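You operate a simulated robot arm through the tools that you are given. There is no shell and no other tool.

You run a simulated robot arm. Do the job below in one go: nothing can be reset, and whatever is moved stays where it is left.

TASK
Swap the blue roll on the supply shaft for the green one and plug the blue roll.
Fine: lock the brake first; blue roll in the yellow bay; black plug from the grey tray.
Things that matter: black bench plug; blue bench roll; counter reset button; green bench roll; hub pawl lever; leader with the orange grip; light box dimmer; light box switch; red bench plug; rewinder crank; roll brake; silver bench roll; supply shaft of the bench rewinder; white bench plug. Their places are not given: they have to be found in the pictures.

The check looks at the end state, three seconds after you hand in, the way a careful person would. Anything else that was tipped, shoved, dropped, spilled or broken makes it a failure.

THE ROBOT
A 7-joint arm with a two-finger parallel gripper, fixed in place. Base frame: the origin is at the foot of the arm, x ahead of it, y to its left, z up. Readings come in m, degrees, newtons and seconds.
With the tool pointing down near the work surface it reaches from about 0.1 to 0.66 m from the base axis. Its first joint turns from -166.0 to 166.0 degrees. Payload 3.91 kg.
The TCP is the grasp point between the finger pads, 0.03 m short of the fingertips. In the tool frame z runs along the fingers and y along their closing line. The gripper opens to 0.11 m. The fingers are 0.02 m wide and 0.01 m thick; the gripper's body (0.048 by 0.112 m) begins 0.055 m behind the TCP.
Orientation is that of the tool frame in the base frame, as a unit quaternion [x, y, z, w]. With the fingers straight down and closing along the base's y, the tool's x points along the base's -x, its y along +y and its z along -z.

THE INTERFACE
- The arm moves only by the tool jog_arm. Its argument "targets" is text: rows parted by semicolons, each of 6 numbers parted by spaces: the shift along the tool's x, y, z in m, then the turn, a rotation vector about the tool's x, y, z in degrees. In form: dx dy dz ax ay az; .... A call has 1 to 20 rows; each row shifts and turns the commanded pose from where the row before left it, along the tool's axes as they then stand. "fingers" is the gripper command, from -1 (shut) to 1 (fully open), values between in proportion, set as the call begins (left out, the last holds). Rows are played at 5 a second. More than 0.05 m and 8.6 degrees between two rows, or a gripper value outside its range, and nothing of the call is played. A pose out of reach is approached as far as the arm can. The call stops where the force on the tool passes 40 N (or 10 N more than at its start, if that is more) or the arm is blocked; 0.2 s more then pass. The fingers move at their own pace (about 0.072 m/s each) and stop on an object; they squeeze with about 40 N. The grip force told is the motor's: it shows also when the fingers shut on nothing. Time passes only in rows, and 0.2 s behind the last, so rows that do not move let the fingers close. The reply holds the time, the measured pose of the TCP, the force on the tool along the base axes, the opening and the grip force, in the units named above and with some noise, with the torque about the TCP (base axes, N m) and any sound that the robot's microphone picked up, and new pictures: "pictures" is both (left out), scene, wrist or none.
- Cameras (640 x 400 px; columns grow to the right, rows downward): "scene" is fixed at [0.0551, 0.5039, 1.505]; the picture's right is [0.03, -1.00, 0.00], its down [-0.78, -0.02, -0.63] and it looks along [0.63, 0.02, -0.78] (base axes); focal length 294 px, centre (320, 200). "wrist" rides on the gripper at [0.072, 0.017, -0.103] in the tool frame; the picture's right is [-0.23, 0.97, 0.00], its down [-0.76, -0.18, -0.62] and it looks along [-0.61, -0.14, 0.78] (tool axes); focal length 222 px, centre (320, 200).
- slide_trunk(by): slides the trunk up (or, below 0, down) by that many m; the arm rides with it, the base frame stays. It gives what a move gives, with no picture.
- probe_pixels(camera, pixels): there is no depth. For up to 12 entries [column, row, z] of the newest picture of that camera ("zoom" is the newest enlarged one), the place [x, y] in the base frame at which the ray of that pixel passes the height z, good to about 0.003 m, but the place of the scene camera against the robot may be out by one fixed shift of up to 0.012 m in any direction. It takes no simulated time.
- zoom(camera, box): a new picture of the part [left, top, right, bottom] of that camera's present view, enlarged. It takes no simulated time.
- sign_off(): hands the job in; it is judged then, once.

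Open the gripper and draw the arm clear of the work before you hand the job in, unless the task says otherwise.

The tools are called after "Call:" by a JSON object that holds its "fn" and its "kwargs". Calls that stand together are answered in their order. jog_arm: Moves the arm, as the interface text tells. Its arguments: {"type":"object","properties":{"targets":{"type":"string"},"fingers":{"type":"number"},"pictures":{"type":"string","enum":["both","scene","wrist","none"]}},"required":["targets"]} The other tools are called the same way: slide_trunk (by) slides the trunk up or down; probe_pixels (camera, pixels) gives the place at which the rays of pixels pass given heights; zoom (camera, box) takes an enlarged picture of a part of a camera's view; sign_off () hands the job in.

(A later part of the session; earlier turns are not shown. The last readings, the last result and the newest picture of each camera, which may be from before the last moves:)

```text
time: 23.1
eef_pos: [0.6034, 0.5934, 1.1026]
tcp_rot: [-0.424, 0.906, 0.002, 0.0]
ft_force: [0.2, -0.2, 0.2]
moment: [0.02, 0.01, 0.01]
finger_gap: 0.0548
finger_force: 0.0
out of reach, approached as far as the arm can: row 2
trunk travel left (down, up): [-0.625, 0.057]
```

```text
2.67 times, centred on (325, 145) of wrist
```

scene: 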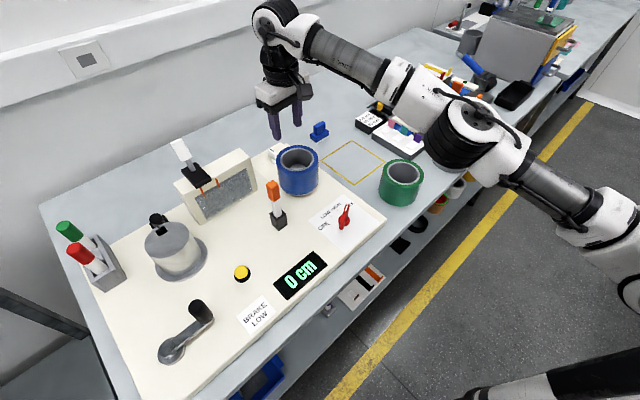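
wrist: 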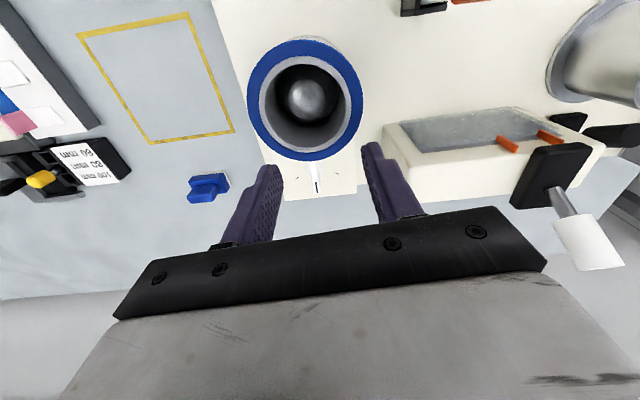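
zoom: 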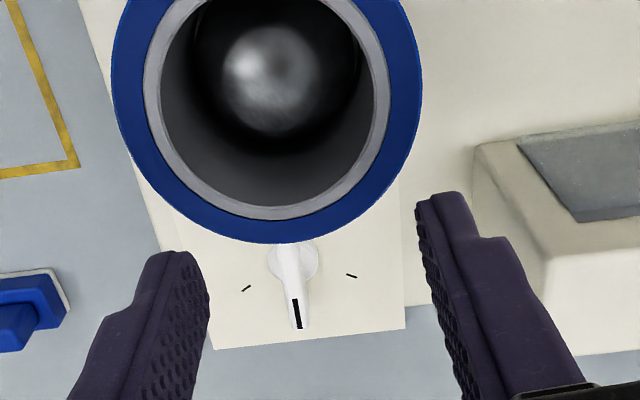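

Now the lever is visible: pivot at wrist (314,168), tip (316,192), ticks at (298,178) and (337,173). I probe these and the roll rims.

Call:
{"fn": "probe_pixels", "kwargs": {"camera": "wrist", "pixels": [[297.6, 178, 0.89], [336.6, 173.1, 0.89], [314.1, 168.2, 0.89], [315.2, 182.1, 0.91], [317.1, 193.4, 0.91], [305, 99, 0.99], [305, 99, 0.97], [307, 98, 0.93], [307, 98, 0.95], [295, 178, 0.87], [336.6, 173.1, 0.87]]}}

Call:
{"fn": "probe_pixels", "kwargs": {"camera": "scene", "pixels": [[268.7, 155.7, 0.89], [263.8, 164, 0.89], [274.6, 161.5, 0.89], [269.9, 148, 0.91], [269.9, 148, 0.93], [298, 164, 0.99]]}}

Call:
{"fn": "zoom", "kwargs": {"camera": "scene", "box": [255, 135, 315, 175]}}

Call:
{"fn": "zoom", "kwargs": {"camera": "wrist", "box": [285, 150, 355, 200]}}

```text
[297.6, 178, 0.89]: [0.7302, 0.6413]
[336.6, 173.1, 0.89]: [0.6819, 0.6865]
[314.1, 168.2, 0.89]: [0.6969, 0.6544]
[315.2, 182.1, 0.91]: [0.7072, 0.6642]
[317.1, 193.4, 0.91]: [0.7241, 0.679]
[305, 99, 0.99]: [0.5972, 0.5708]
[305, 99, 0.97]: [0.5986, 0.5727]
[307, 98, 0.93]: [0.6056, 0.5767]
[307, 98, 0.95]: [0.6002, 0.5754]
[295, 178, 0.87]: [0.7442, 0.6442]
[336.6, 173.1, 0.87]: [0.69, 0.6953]
```

```text
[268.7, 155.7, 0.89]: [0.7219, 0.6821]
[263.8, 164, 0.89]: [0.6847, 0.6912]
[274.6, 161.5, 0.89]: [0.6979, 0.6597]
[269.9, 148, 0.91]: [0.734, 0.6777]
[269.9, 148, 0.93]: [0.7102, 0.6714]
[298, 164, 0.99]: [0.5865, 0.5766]
```

```text
10.00 times, centred on (285, 155) of scene
```

zoom: 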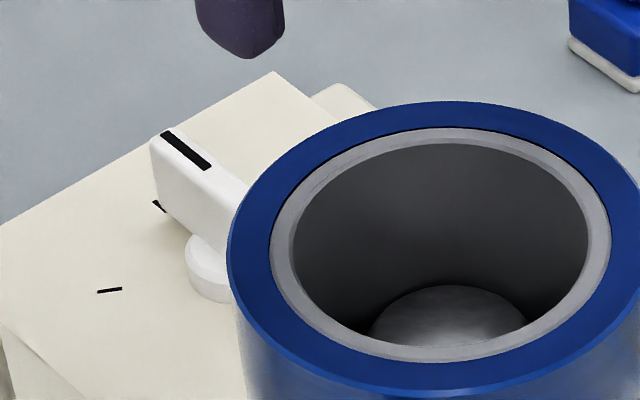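

```text
8.00 times, centred on (320, 175) of wrist
```

zoom: 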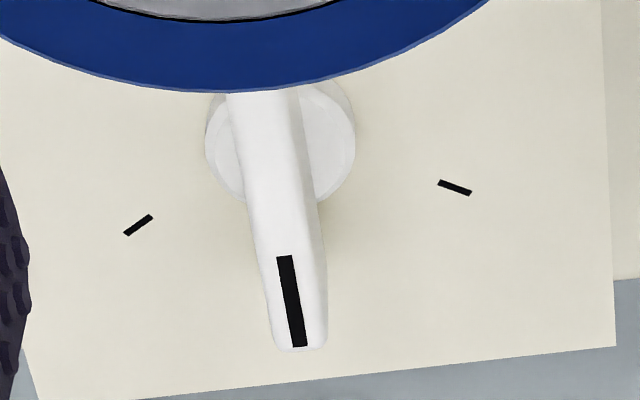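

There are three ticks for the lever (about -22°, 45°, 115°) and it stands at the middle one, pointing away from the hub. I probe the bay corners in this wrist view and look at its neighbours before deciding.

Call:
{"fn": "probe_pixels", "kwargs": {"camera": "wrist", "pixels": [[77, 37, 0.86], [188, 12, 0.86], [234, 132, 0.86], [149, 144, 0.86], [77, 37, 0.875], [188, 12, 0.875], [234, 132, 0.875], [149, 144, 0.875], [188, 188, 0.87], [228, 175, 0.9], [310, 8, 0.89]]}}

Call:
{"fn": "probe_pixels", "kwargs": {"camera": "scene", "pixels": [[351.75, 140.5, 0.86], [385.5, 162, 0.86], [354.25, 185.5, 0.86], [320.5, 160.75, 0.86], [351.75, 140.5, 0.875], [385.5, 162, 0.875], [354.25, 185.5, 0.875], [320.5, 160.75, 0.875]]}}

Call:
{"fn": "zoom", "kwargs": {"camera": "wrist", "box": [0, 0, 260, 220]}}

Call:
{"fn": "zoom", "kwargs": {"camera": "scene", "box": [380, 80, 520, 220]}}

```text
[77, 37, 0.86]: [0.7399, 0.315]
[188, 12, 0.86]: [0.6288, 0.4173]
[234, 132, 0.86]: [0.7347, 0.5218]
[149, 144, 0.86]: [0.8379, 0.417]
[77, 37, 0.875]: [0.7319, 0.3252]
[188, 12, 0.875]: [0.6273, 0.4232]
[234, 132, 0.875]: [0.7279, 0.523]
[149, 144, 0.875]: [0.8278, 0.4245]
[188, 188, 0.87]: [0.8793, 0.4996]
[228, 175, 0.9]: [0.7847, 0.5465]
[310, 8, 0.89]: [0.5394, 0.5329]
```

```text
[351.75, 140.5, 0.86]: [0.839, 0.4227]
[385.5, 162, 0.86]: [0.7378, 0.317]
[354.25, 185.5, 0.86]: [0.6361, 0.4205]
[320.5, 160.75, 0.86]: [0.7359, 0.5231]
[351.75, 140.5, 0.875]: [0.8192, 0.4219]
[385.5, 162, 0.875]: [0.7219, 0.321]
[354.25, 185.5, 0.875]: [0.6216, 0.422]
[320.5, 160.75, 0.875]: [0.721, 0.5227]
```

```text
1.82 times, centred on (130, 110) of wrist
```

zoom: 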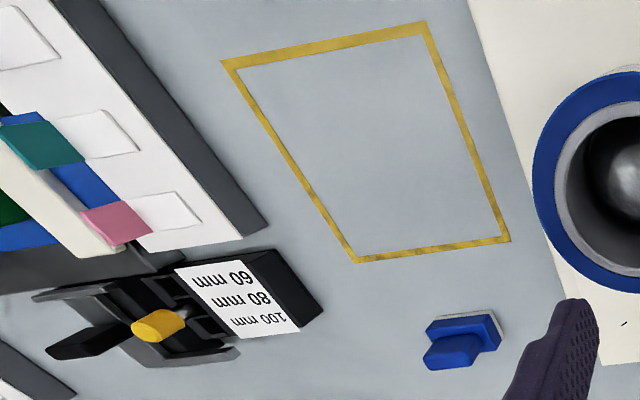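

```text
2.86 times, centred on (450, 150) of scene
```

zoom: 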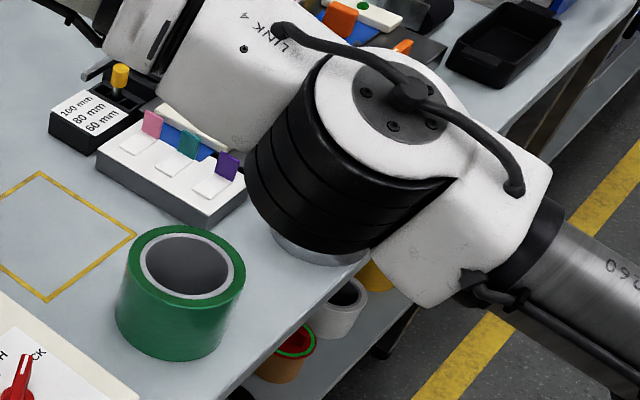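

Bench top is 0.86, bay centre about (0.737, 0.419), blue roll axis about (0.598, 0.572) with rim near 0.99 and outer diameter about 0.102. I open the gripper fully and centre above the blue roll, at z about 1.06.

Call:
{"fn": "jog_arm", "kwargs": {"targets": "0.02 -0.0096 0 0 0 0; 0 0 0.04 0 0 0; 0 0 0 0 0 0; 0 0 0 0 0 0", "fingers": 1}}

Call:
{"fn": "zoom", "kwargs": {"camera": "wrist", "box": [200, 90, 440, 240]}}

Call:
{"fn": "zoom", "kwargs": {"camera": "scene", "box": [240, 100, 340, 200]}}

```text
time: 24.1
eef_pos: [0.598, 0.5717, 1.0616]
tcp_rot: [-0.424, 0.906, 0.0, 0.0]
ft_force: [0.7, -0.5, -0.7]
moment: [-0.04, 0.0, 0.02]
finger_gap: 0.11
finger_force: 0.1
trunk travel left (down, up): [-0.625, 0.057]
```

scene: 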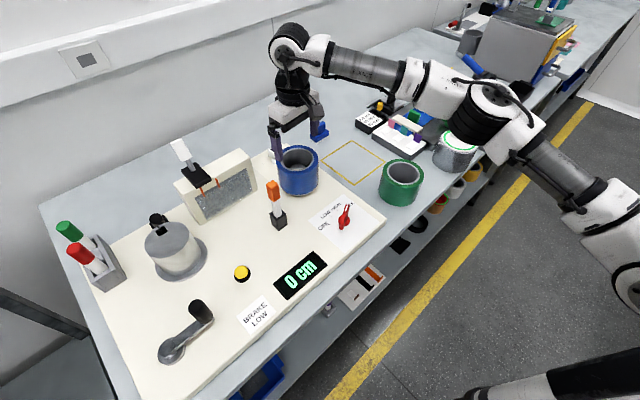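
wrist: 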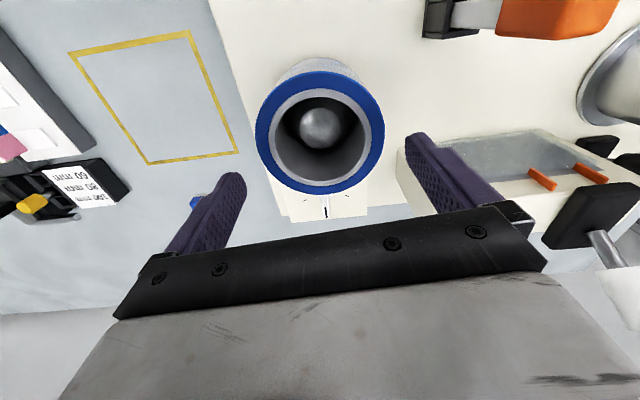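

```text
2.67 times, centred on (320, 165) of wrist
```

zoom: 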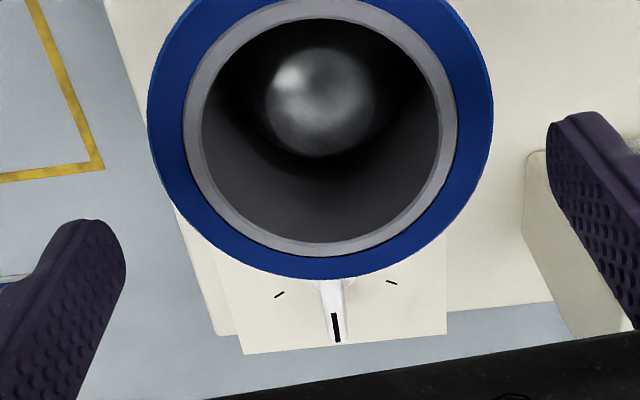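

```text
4.00 times, centred on (290, 150) of scene
```

zoom: 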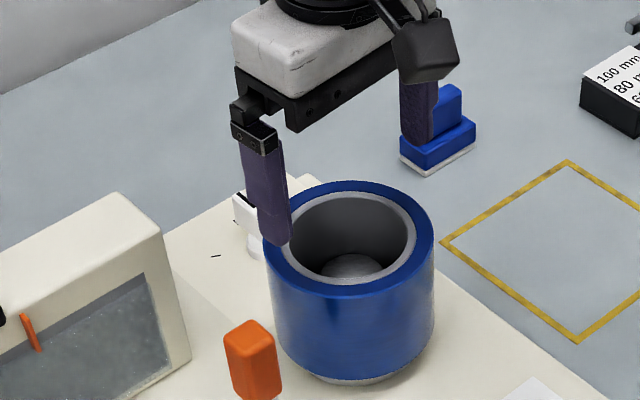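

The roll's rim is centred on the tool axis (column 320). Matching both cameras gives a rim near z 0.985 and a diameter near 0.109, so gripping the whole roll is too tight; I will pinch the wall (about 17 mm thick). I shift 46 mm toward tool -y over the wall and narrow the fingers.

Call:
{"fn": "jog_arm", "kwargs": {"targets": "0 -0.0458 0 0 0 0; 0 0 0.02 0 0 0; 0 0 0 0 0 0; 0 0 0 0 0 0", "fingers": -0.49}}

Call:
{"fn": "zoom", "kwargs": {"camera": "wrist", "box": [240, 80, 480, 230]}}

Call:
{"fn": "zoom", "kwargs": {"camera": "scene", "box": [250, 110, 350, 210]}}

```text
time: 25.1
eef_pos: [0.6358, 0.5418, 1.0424]
tcp_rot: [-0.423, 0.906, 0.0, 0.001]
ft_force: [0.1, -0.4, -0.6]
moment: [-0.01, -0.01, -0.01]
finger_gap: 0.028
finger_force: 0.1
trunk travel left (down, up): [-0.625, 0.057]
```

scene: 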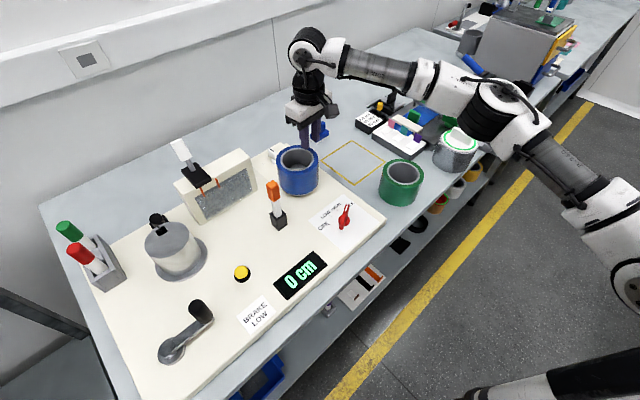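
wrist: 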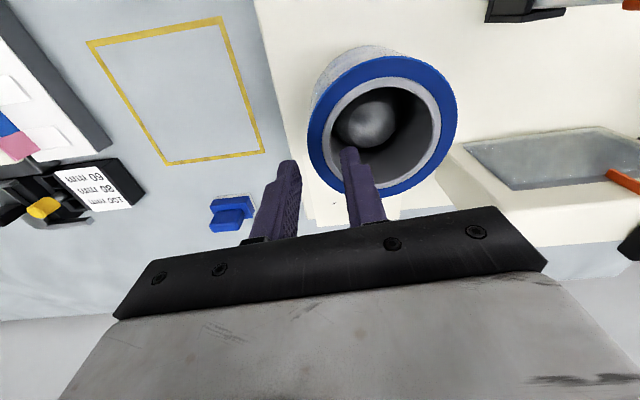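

```text
2.67 times, centred on (360, 155) of wrist
```

zoom: 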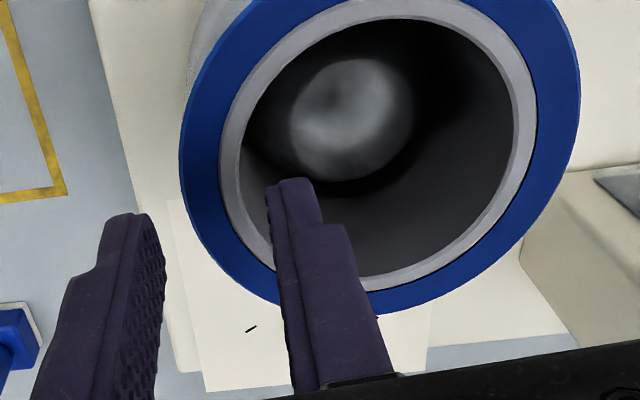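

```text
4.00 times, centred on (300, 160) of scene
```

zoom: 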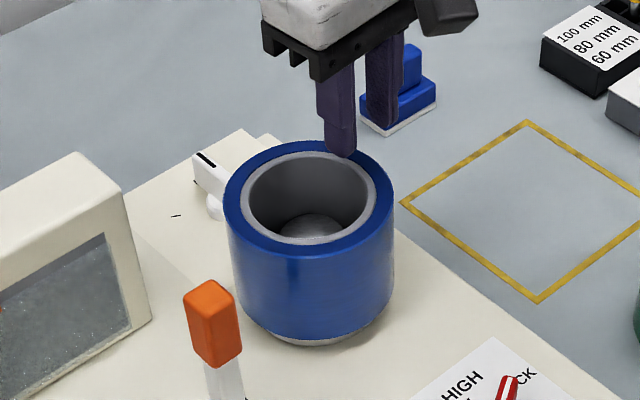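

TCP axis meets the rim at wrist (320,146), right in the middle of the wall. I go down about 65 mm with the wall between the fingers.

Call:
{"fn": "jog_arm", "kwargs": {"targets": "0 0 0.02 0 0 0; 0 0 0.02 0 0 0; 0 0 0.015 0 0 0; 0 0 0.01 0 0 0; 0 0 0 0 0 0"}}

Call:
{"fn": "zoom", "kwargs": {"camera": "wrist", "box": [240, 80, 480, 230]}}

Call:
{"fn": "zoom", "kwargs": {"camera": "scene", "box": [250, 110, 350, 210]}}

```text
time: 26.3
eef_pos: [0.6359, 0.5414, 0.9768]
tcp_rot: [-0.423, 0.906, 0.002, 0.002]
ft_force: [6.3, -0.9, 13.5]
moment: [0.21, 0.04, -0.11]
finger_gap: 0.0255
finger_force: 0.1
trunk travel left (down, up): [-0.625, 0.057]
```

scene: 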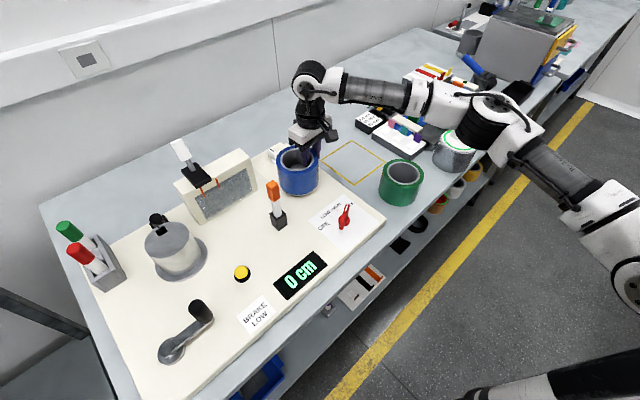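
wrist: 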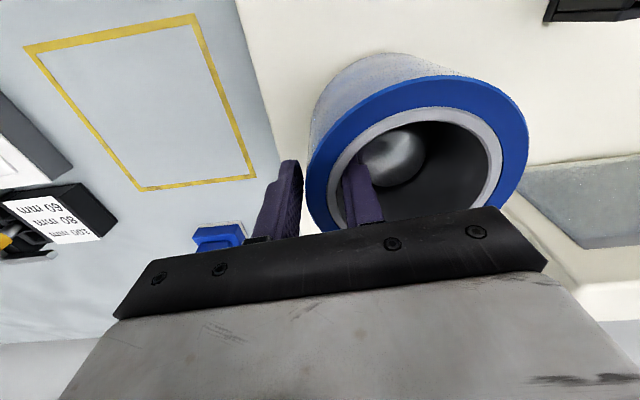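

```text
2.67 times, centred on (360, 155) of wrist
```

zoom: 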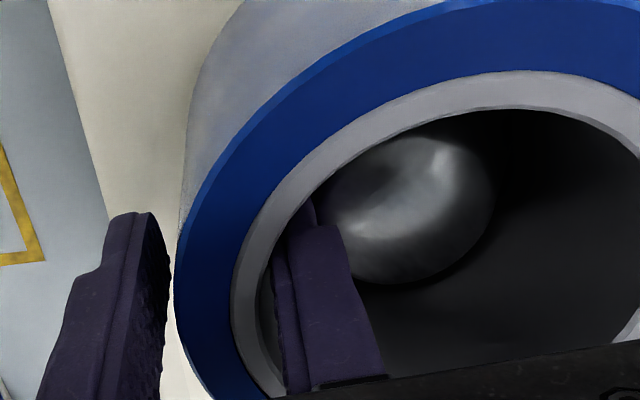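

```text
4.00 times, centred on (300, 160) of scene
```

zoom: 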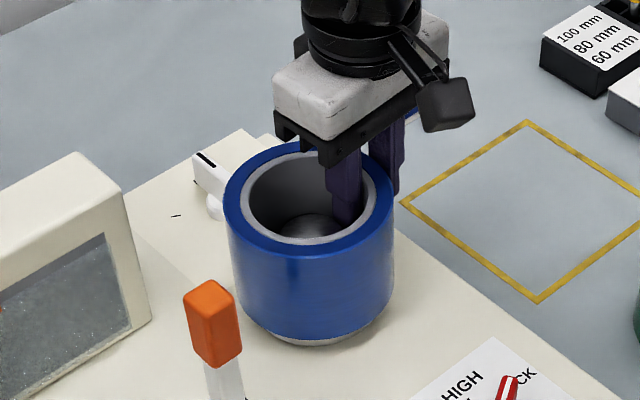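

A light 13 N contact: the inner fingertip touches the shaft's dome. I lift 6 mm and close on the wall.

Call:
{"fn": "jog_arm", "kwargs": {"targets": "0 0 -0.006 0 0 0; 0 0 0 0 0 0", "pictures": "none"}}

Call:
{"fn": "jog_arm", "kwargs": {"targets": "0 0 0 0 0 0; 0 0 0 0 0 0; 0 0 0 0 0 0; 0 0 0 0 0 0", "fingers": -1}}

```text
time: 26.9
eef_pos: [0.6341, 0.5425, 0.9804]
tcp_rot: [-0.424, 0.906, -0.001, -0.001]
ft_force: [0.6, -2.5, 0.3]
moment: [-0.09, -0.04, 0.02]
finger_gap: 0.0262
finger_force: 0.0
trunk travel left (down, up): [-0.625, 0.057]
```

```text
time: 27.9
eef_pos: [0.6351, 0.5431, 0.9816]
tcp_rot: [-0.423, 0.906, 0.0, 0.002]
ft_force: [3.3, 5.4, 0.7]
moment: [0.15, -0.17, -0.26]
finger_gap: 0.0167
finger_force: 40.2
trunk travel left (down, up): [-0.625, 0.057]
```

scene: 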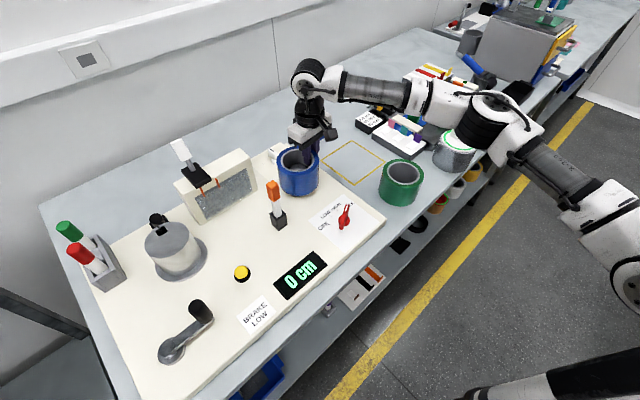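
wrist: 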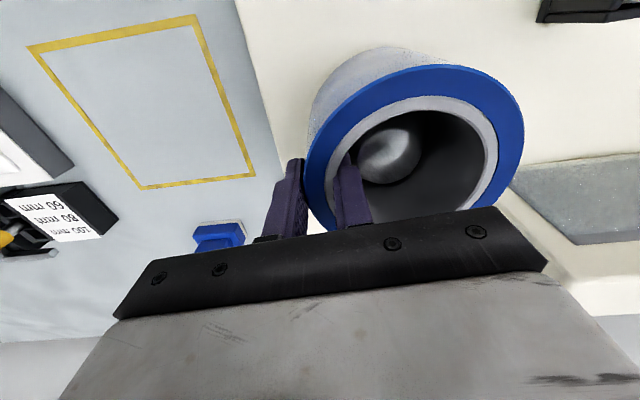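

The wall (16.7 mm) is gripped with little side force. I try a slow 12 mm lift and read the force to see whether anything holds the roll.

Call:
{"fn": "jog_arm", "kwargs": {"targets": "0 0 -0.003 0 0 0; 0 0 -0.003 0 0 0; 0 0 -0.003 0 0 0; 0 0 -0.003 0 0 0; 0 0 0 0 0 0"}}

```text
time: 29.1
eef_pos: [0.6346, 0.5432, 0.9928]
tcp_rot: [-0.424, 0.905, 0.0, 0.0]
ft_force: [5.0, 2.5, -7.2]
moment: [-0.08, -0.53, -0.26]
finger_gap: 0.0166
finger_force: 40.0
trunk travel left (down, up): [-0.625, 0.057]
```

scene: 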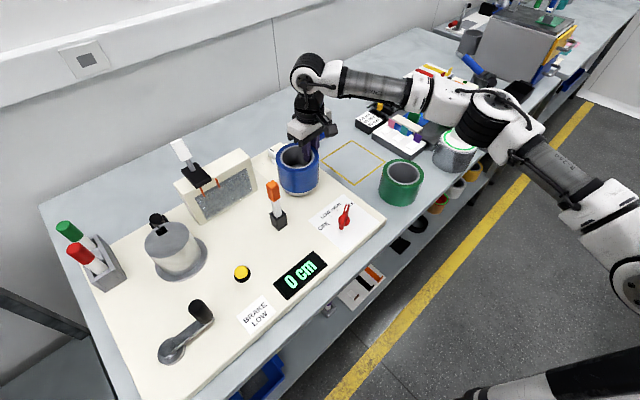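
wrist: 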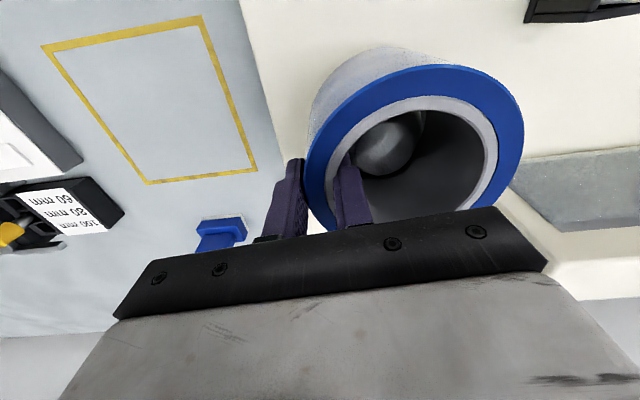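

The roll rises with about 7 N of load, so nothing latches it. I check close-ups before lifting it clear of the shaft.

Call:
{"fn": "zoom", "kwargs": {"camera": "scene", "box": [250, 110, 350, 210]}}

Call:
{"fn": "zoom", "kwargs": {"camera": "wrist", "box": [240, 30, 560, 230]}}

```text
4.00 times, centred on (300, 160) of scene
```

zoom: 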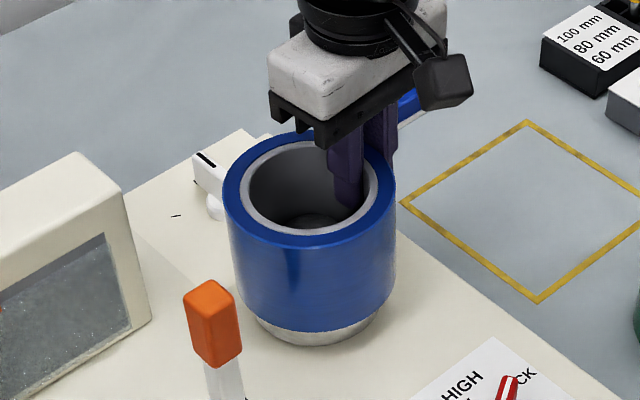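

```text
2.00 times, centred on (400, 130) of wrist
```

zoom: 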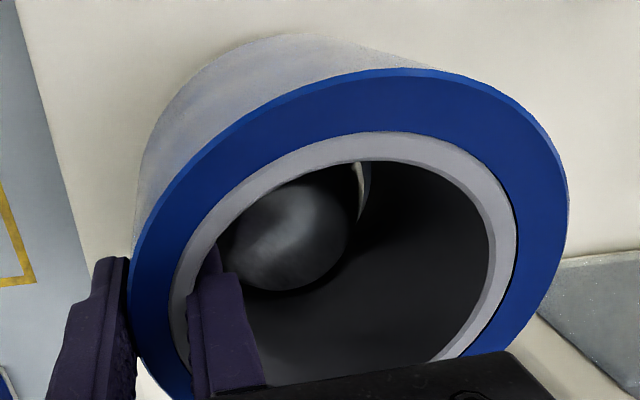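

The roll comes up off its flange with only slight sag. I lift it a further 0.09 m, clear of the shaft.

Call:
{"fn": "jog_arm", "kwargs": {"targets": "0 0 -0.01 0 0 0; 0 0 -0.01 0 0 0; 0 0 -0.01 0 0 0; 0 0 -0.015 0 0 0; 0 0 -0.02 0 0 0; 0 0 -0.025 0 0 0; 0 0 0 0 0 0"}}

Call:
{"fn": "zoom", "kwargs": {"camera": "scene", "box": [240, 90, 360, 210]}}

```text
time: 30.7
eef_pos: [0.6358, 0.5424, 1.0841]
tcp_rot: [-0.423, 0.906, 0.001, -0.001]
ft_force: [0.1, -0.4, -4.0]
moment: [-0.16, -0.17, 0.0]
finger_gap: 0.0166
finger_force: 40.7
trunk travel left (down, up): [-0.625, 0.057]
```

scene: 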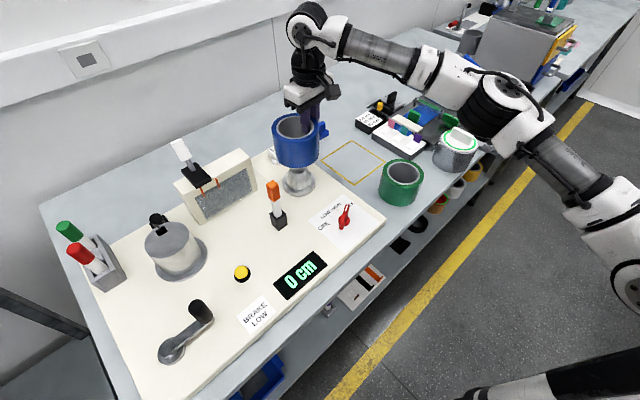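
wrist: 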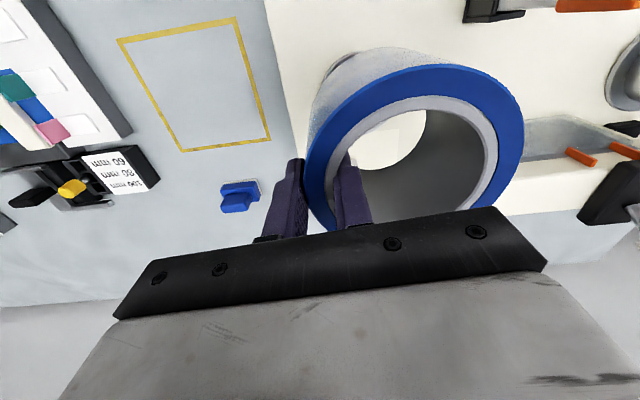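

```text
3.33 times, centred on (300, 150) of scene
```

zoom: 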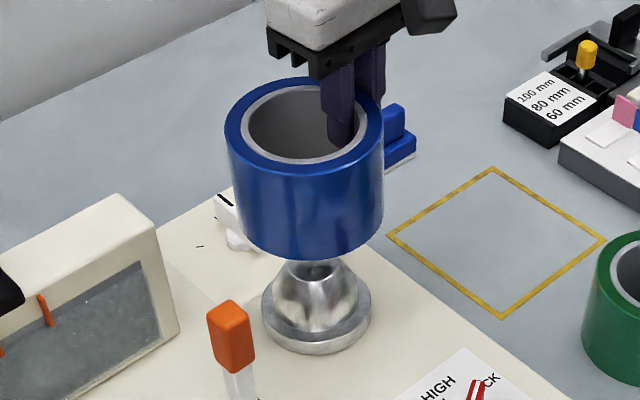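

The blue roll is free of the conical shaft, held level enough, about 4 N. Now I carry it toward the bay, turning the hand about 65° so the tool ends on the robot's side of the roll.

Call:
{"fn": "jog_arm", "kwargs": {"targets": "0.00905 -0.02206 0 0 0 8.1; 0.00585 -0.02311 0 0 0 8.1; 0.00253 -0.0237 0 0 0 8.1; -0.00083 -0.02383 0 0 0 8.1; -0.00418 -0.02347 0 0 0 8.1; -0.00745 -0.02265 0 0 0 8.1; -0.01056 -0.02137 0 0 0 8.1; -0.01347 -0.01967 0 0 0 8.1; 0 0 0 0 0 0; 0 0 0 0 0 0"}}

Call:
{"fn": "zoom", "kwargs": {"camera": "scene", "box": [290, 90, 440, 220]}}

```text
time: 32.9
eef_pos: [0.7229, 0.3737, 1.0818]
tcp_rot: [0.128, 0.992, 0.0, 0.0]
ft_force: [-0.5, 0.2, -5.7]
moment: [-0.23, 0.13, -0.01]
finger_gap: 0.0169
finger_force: 40.2
trunk travel left (down, up): [-0.625, 0.057]
```

scene: 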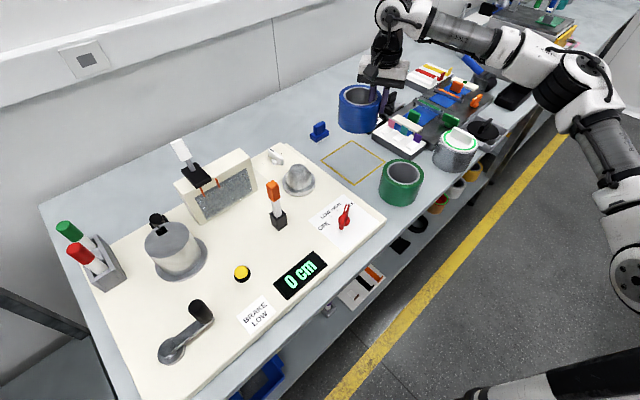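
wrist: 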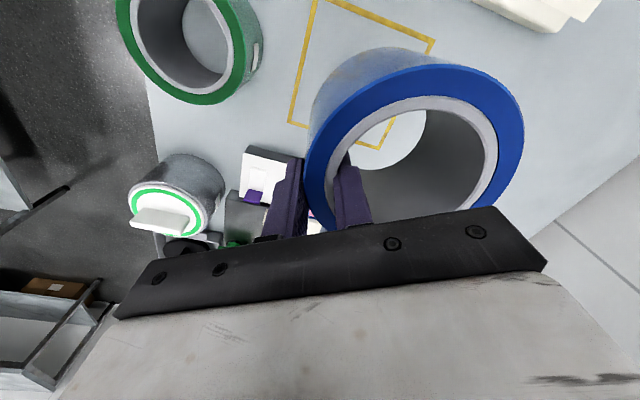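

```text
3.08 times, centred on (365, 155) of scene
```

zoom: 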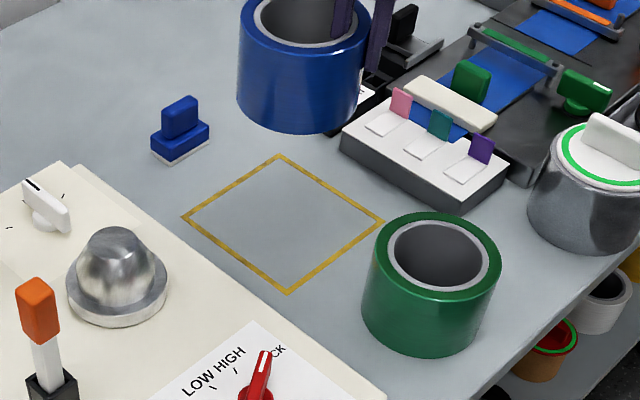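

The roll hangs over the bay (computed axis (0.735, 0.419)). I lower it 0.115 m and check before touching down.

Call:
{"fn": "jog_arm", "kwargs": {"targets": "0 0 0.025 0 0 0; 0 0 0.025 0 0 0; 0 0 0.025 0 0 0; 0 0 0.025 0 0 0; 0 0 0.015 0 0 0; 0 0 0 0 0 0; 0 0 0 0 0 0"}}

Call:
{"fn": "zoom", "kwargs": {"camera": "scene", "box": [300, 110, 420, 210]}}

Call:
{"fn": "zoom", "kwargs": {"camera": "wrist", "box": [220, 0, 560, 230]}}

```text
time: 34.5
eef_pos: [0.7241, 0.3748, 0.965]
tcp_rot: [0.128, 0.992, 0.0, 0.0]
ft_force: [0.0, -0.3, -5.1]
moment: [-0.22, 0.07, 0.01]
finger_gap: 0.0167
finger_force: 39.9
trunk travel left (down, up): [-0.625, 0.057]
```

scene: 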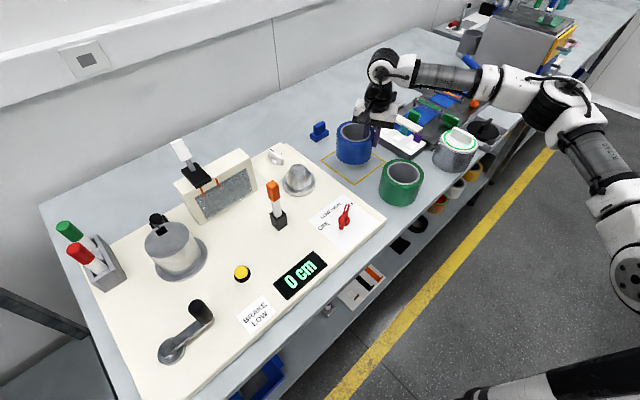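
wrist: 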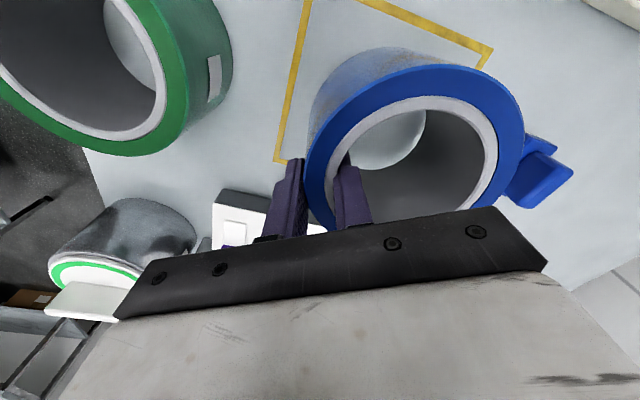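

```text
4.00 times, centred on (360, 160) of scene
```

zoom: 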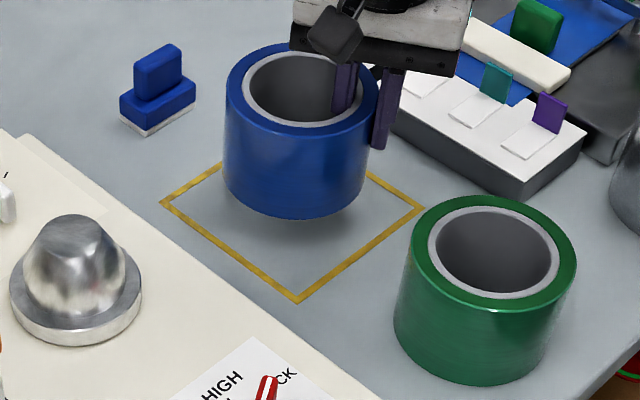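

```text
1.74 times, centred on (390, 115) of wrist
```

zoom: 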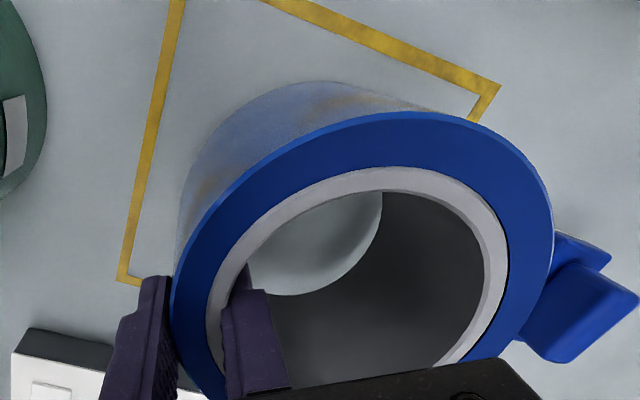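

The roll's base is still about 0.04 m above the bench by the scene picture. I lower 28 mm, then creep down in small steps to contact.

Call:
{"fn": "jog_arm", "kwargs": {"targets": "0 0 0.014 0 0 0; 0 0 0.014 0 0 0; 0 0 0.003 0 0 0; 0 0 0.003 0 0 0; 0 0 0.002 0 0 0; 0 0 0 0 0 0"}}

Call:
{"fn": "zoom", "kwargs": {"camera": "scene", "box": [300, 110, 420, 210]}}

```text
time: 35.9
eef_pos: [0.7233, 0.3738, 0.9335]
tcp_rot: [0.128, 0.992, 0.002, 0.0]
ft_force: [0.2, 2.0, 3.0]
moment: [-0.1, 0.06, -0.05]
finger_gap: 0.0169
finger_force: 40.2
trunk travel left (down, up): [-0.625, 0.057]
```

scene: 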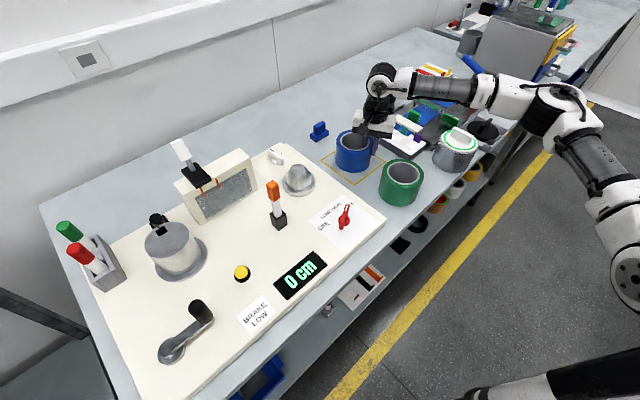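
wrist: 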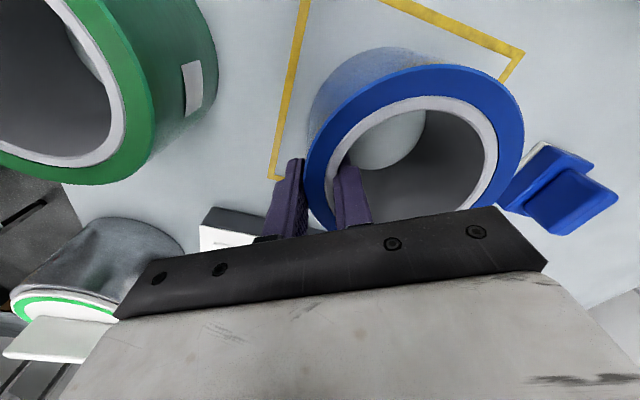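

```text
4.00 times, centred on (360, 160) of scene
```

zoom: 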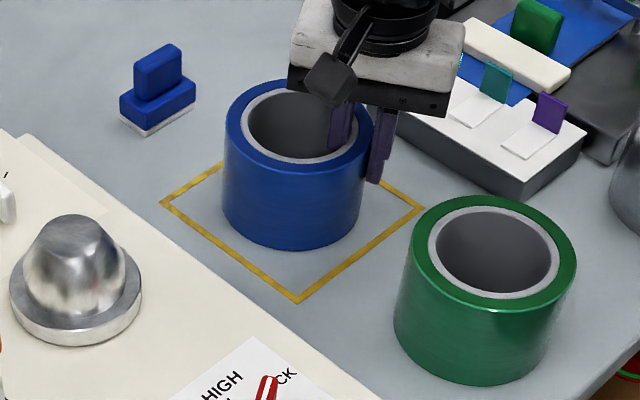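

First contact (force changed from -5 to +3 N), and the roll stands inside the yellow lines. I settle it 3 mm more, then open the fingers a little.

Call:
{"fn": "jog_arm", "kwargs": {"targets": "0 0 0.0015 0 0 0; 0 0 0.0015 0 0 0; 0 0 0 0 0 0", "pictures": "none"}}

Call:
{"fn": "jog_arm", "kwargs": {"targets": "0 0 0 0 0 0; 0 0 0 0 0 0; 0 0 0 0 0 0", "fingers": -0.5}}

```text
time: 36.7
eef_pos: [0.7233, 0.3739, 0.9335]
tcp_rot: [0.128, 0.992, 0.003, 0.002]
ft_force: [4.1, 4.3, 21.8]
moment: [-0.06, -0.01, -0.04]
finger_gap: 0.0166
finger_force: 40.6
trunk travel left (down, up): [-0.625, 0.057]
```

```text
time: 37.5
eef_pos: [0.7235, 0.3732, 0.9305]
tcp_rot: [0.128, 0.992, 0.001, 0.001]
ft_force: [0.1, 0.2, -0.1]
moment: [0.03, 0.05, -0.01]
finger_gap: 0.0273
finger_force: 0.1
trunk travel left (down, up): [-0.625, 0.057]
```

scene: 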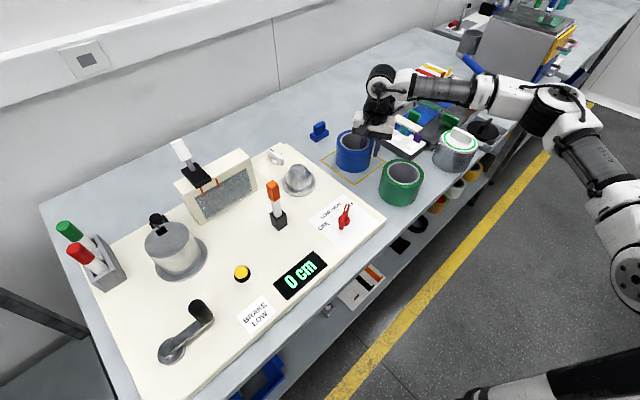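
wrist: 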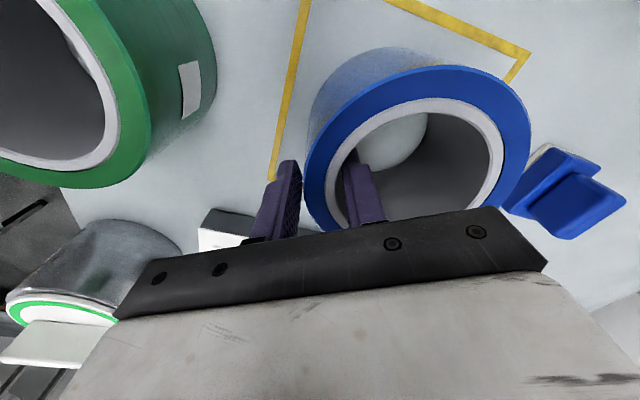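

The roll is released and stands in the bay. I lift straight up 0.12 m.

Call:
{"fn": "jog_arm", "kwargs": {"targets": "0 0 -0.01 0 0 0; 0 0 -0.02 0 0 0; 0 0 -0.03 0 0 0; 0 0 -0.03 0 0 0; 0 0 -0.03 0 0 0; 0 0 0 0 0 0"}}

Call:
{"fn": "zoom", "kwargs": {"camera": "scene", "box": [250, 110, 440, 230]}}

Call:
{"fn": "zoom", "kwargs": {"camera": "wrist", "box": [180, 0, 500, 230]}}

```text
time: 38.9
eef_pos: [0.7226, 0.3738, 1.0488]
tcp_rot: [0.128, 0.992, 0.001, 0.0]
ft_force: [0.3, 0.4, -0.3]
moment: [0.0, -0.03, -0.03]
finger_gap: 0.0276
finger_force: 0.0
trunk travel left (down, up): [-0.625, 0.057]
```

scene: 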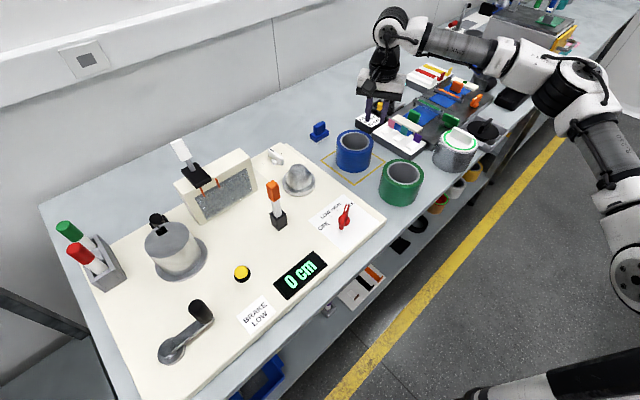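
wrist: 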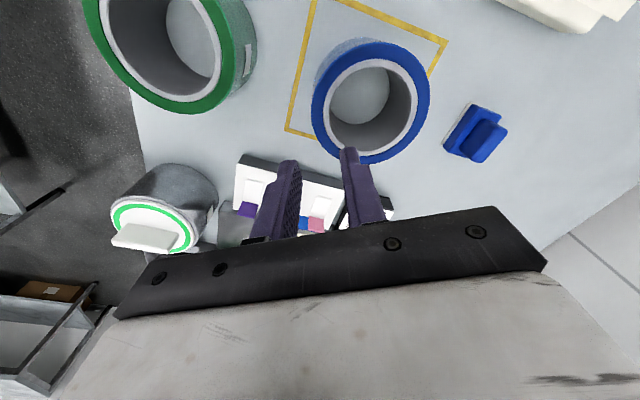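

```text
3.33 times, centred on (345, 170) of scene
```

zoom: 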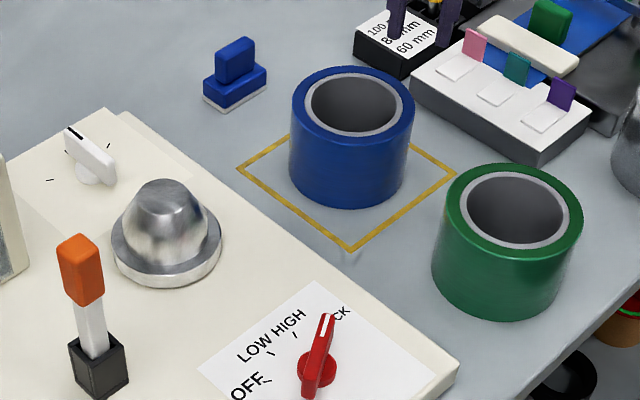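

```text
1.74 times, centred on (340, 115) of wrist
```

zoom: 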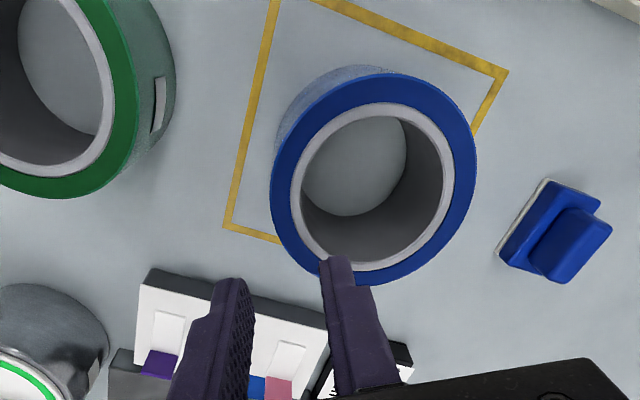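

The blue roll stands well inside the bay lines. Next the green roll: I probe its rim in the scene picture together with the blue rim (whose place I know) to get the scene shift.

Call:
{"fn": "probe_pixels", "kwargs": {"camera": "scene", "pixels": [[403.05, 172.7, 0.937], [354.9, 141.7, 0.937], [298.5, 170, 0.95], [298.5, 178, 0.91]]}}

Call:
{"fn": "probe_pixels", "kwargs": {"camera": "wrist", "pixels": [[370, 101, 0.937], [171, 22, 0.937]]}}

```text
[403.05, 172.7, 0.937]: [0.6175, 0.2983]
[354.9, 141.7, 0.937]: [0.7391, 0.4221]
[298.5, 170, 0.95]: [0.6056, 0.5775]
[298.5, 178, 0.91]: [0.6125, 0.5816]
```

```text
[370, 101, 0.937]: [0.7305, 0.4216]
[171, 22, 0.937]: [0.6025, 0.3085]
```

The green roll's axis comes to about (0.614, 0.296) after correcting the scene shift. I move over its near wall with the same hand orientation.

Call:
{"fn": "jog_arm", "kwargs": {"targets": "0.01704 -0.02986 0 0 0 0; 0.01704 -0.02986 0 0 0 0; 0.01704 -0.02986 0 0 0 0; 0.01704 -0.02986 0 0 0 0; 0.01704 -0.02986 0 0 0 0; 0 0 0.03 0 0 0; 0 0 0 0 0 0; 0 0 0 0 0 0"}}

Call:
{"fn": "zoom", "kwargs": {"camera": "wrist", "box": [240, 50, 480, 230]}}

Call:
{"fn": "zoom", "kwargs": {"camera": "scene", "box": [340, 120, 480, 240]}}

```text
time: 40.7
eef_pos: [0.6033, 0.2511, 1.0187]
tcp_rot: [0.128, 0.992, 0.0, 0.001]
ft_force: [-0.6, 0.3, 0.1]
moment: [0.0, 0.01, -0.02]
finger_gap: 0.0277
finger_force: 0.2
trunk travel left (down, up): [-0.625, 0.057]
```

scene: 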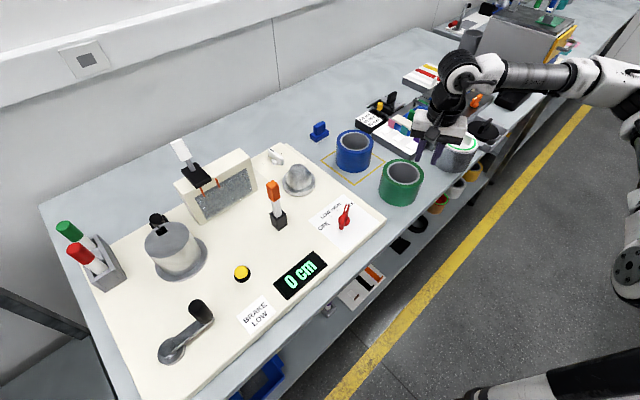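
wrist: 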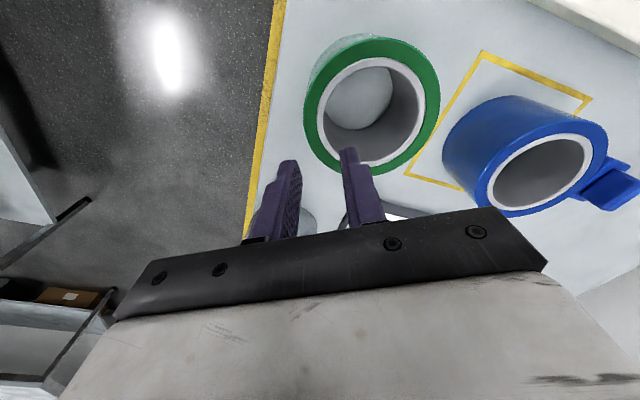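

```text
2.22 times, centred on (360, 140) of wrist
```

zoom: 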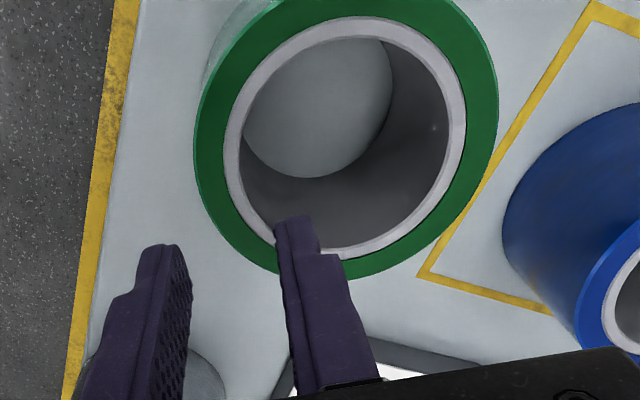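

```text
3.33 times, centred on (410, 180) of scene
```

zoom: 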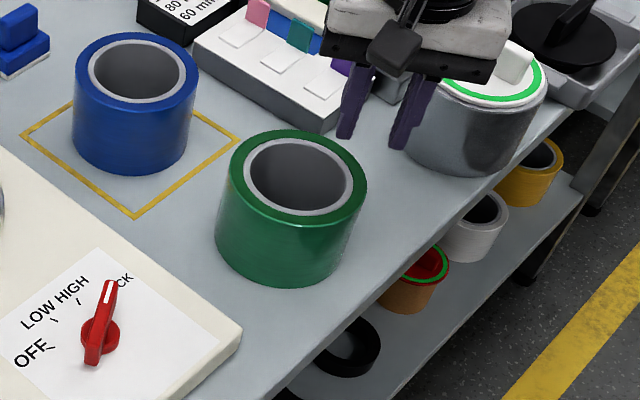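

The tool axis meets the green rim near zoom (231,186), slightly inside the wall's middle. I probe the rim centre in this wrist view to correct.

Call:
{"fn": "probe_pixels", "kwargs": {"camera": "wrist", "pixels": [[372, 108, 0.937], [372, 105.5, 0.937], [304, 108, 0.937], [440, 108, 0.937], [320, 133.8, 0.937]]}}

```text
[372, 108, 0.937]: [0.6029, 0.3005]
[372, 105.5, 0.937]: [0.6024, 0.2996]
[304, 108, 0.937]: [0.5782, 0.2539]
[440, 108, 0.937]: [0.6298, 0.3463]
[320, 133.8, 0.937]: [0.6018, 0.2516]
```

The roll's centre lies about 10 mm toward tool +x from my line. I shift 10 mm that way and look again.

Call:
{"fn": "jog_arm", "kwargs": {"targets": "0.010 0 0 0 0 0; 0 0 0.02 0 0 0; 0 0 0.015 0 0 0; 0 0 0 0 0 0"}}

Call:
{"fn": "zoom", "kwargs": {"camera": "wrist", "box": [240, 50, 480, 230]}}

Call:
{"fn": "zoom", "kwargs": {"camera": "scene", "box": [340, 120, 480, 240]}}

```text
time: 41.7
eef_pos: [0.5944, 0.2534, 0.9865]
tcp_rot: [0.128, 0.992, 0.001, 0.0]
ft_force: [-0.1, -1.0, -1.1]
moment: [-0.01, -0.01, -0.04]
finger_gap: 0.0276
finger_force: 0.1
trunk travel left (down, up): [-0.625, 0.057]
```

scene: 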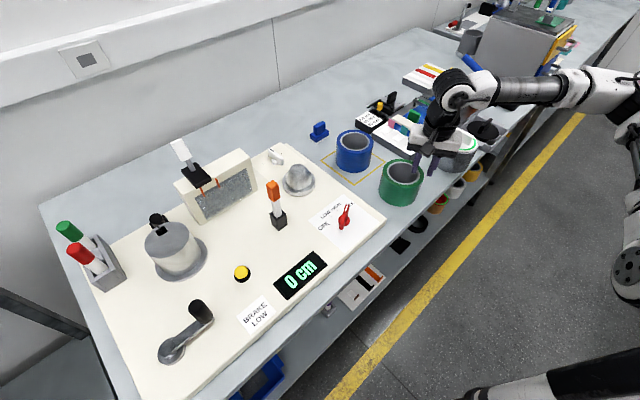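
wrist: 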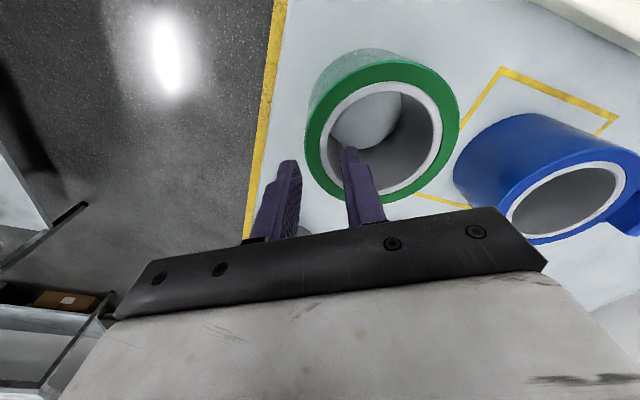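

```text
2.22 times, centred on (360, 140) of wrist
```

zoom: 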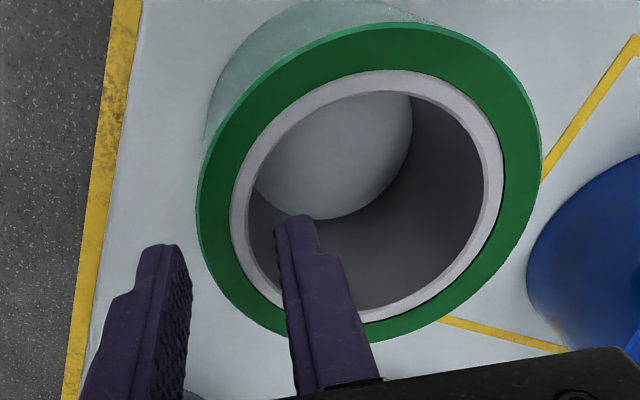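

```text
3.33 times, centred on (410, 180) of scene
```

zoom: 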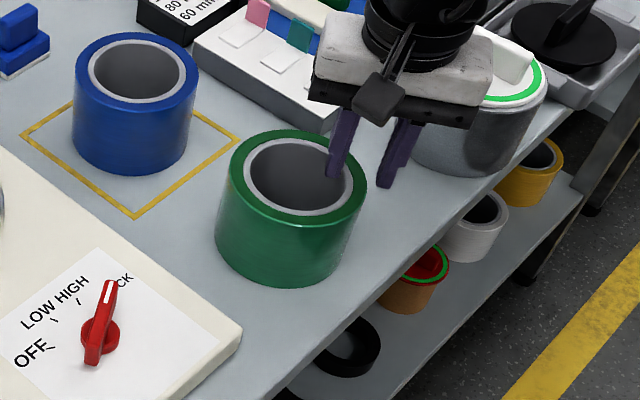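

The tool axis now meets the wall within 2 mm of its middle and the roll's centre lies along the closing line. I descend to TCP z about 0.935, the same pinch depth as on the blue roll.

Call:
{"fn": "jog_arm", "kwargs": {"targets": "0 0 0.02 0 0 0; 0 0 0.02 0 0 0; 0 0 0.0115 0 0 0; 0 0 0 0 0 0", "pictures": "wrist"}}

Call:
{"fn": "zoom", "kwargs": {"camera": "wrist", "box": [240, 50, 480, 230]}}

```text
time: 42.7
eef_pos: [0.5949, 0.255, 0.9324]
tcp_rot: [0.128, 0.992, 0.0, 0.0]
ft_force: [0.1, 0.9, 0.5]
moment: [0.01, 0.01, -0.02]
finger_gap: 0.0276
finger_force: 0.1
trunk travel left (down, up): [-0.625, 0.057]
```

wrist: 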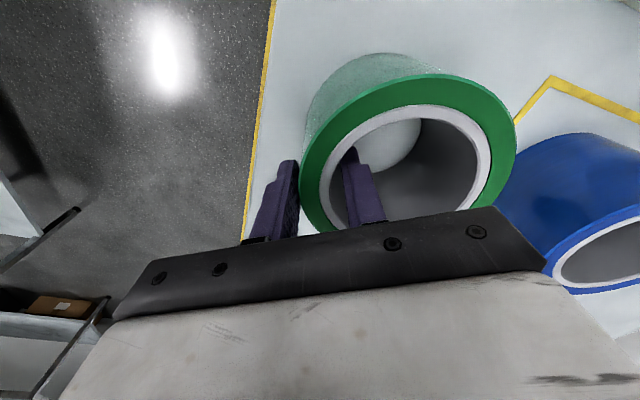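

```text
2.22 times, centred on (360, 140) of wrist
```

zoom: 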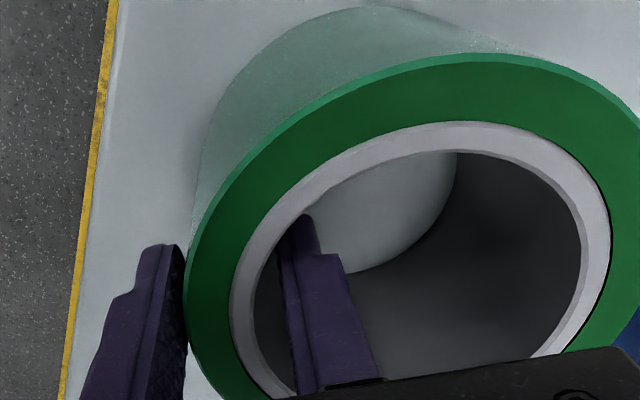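

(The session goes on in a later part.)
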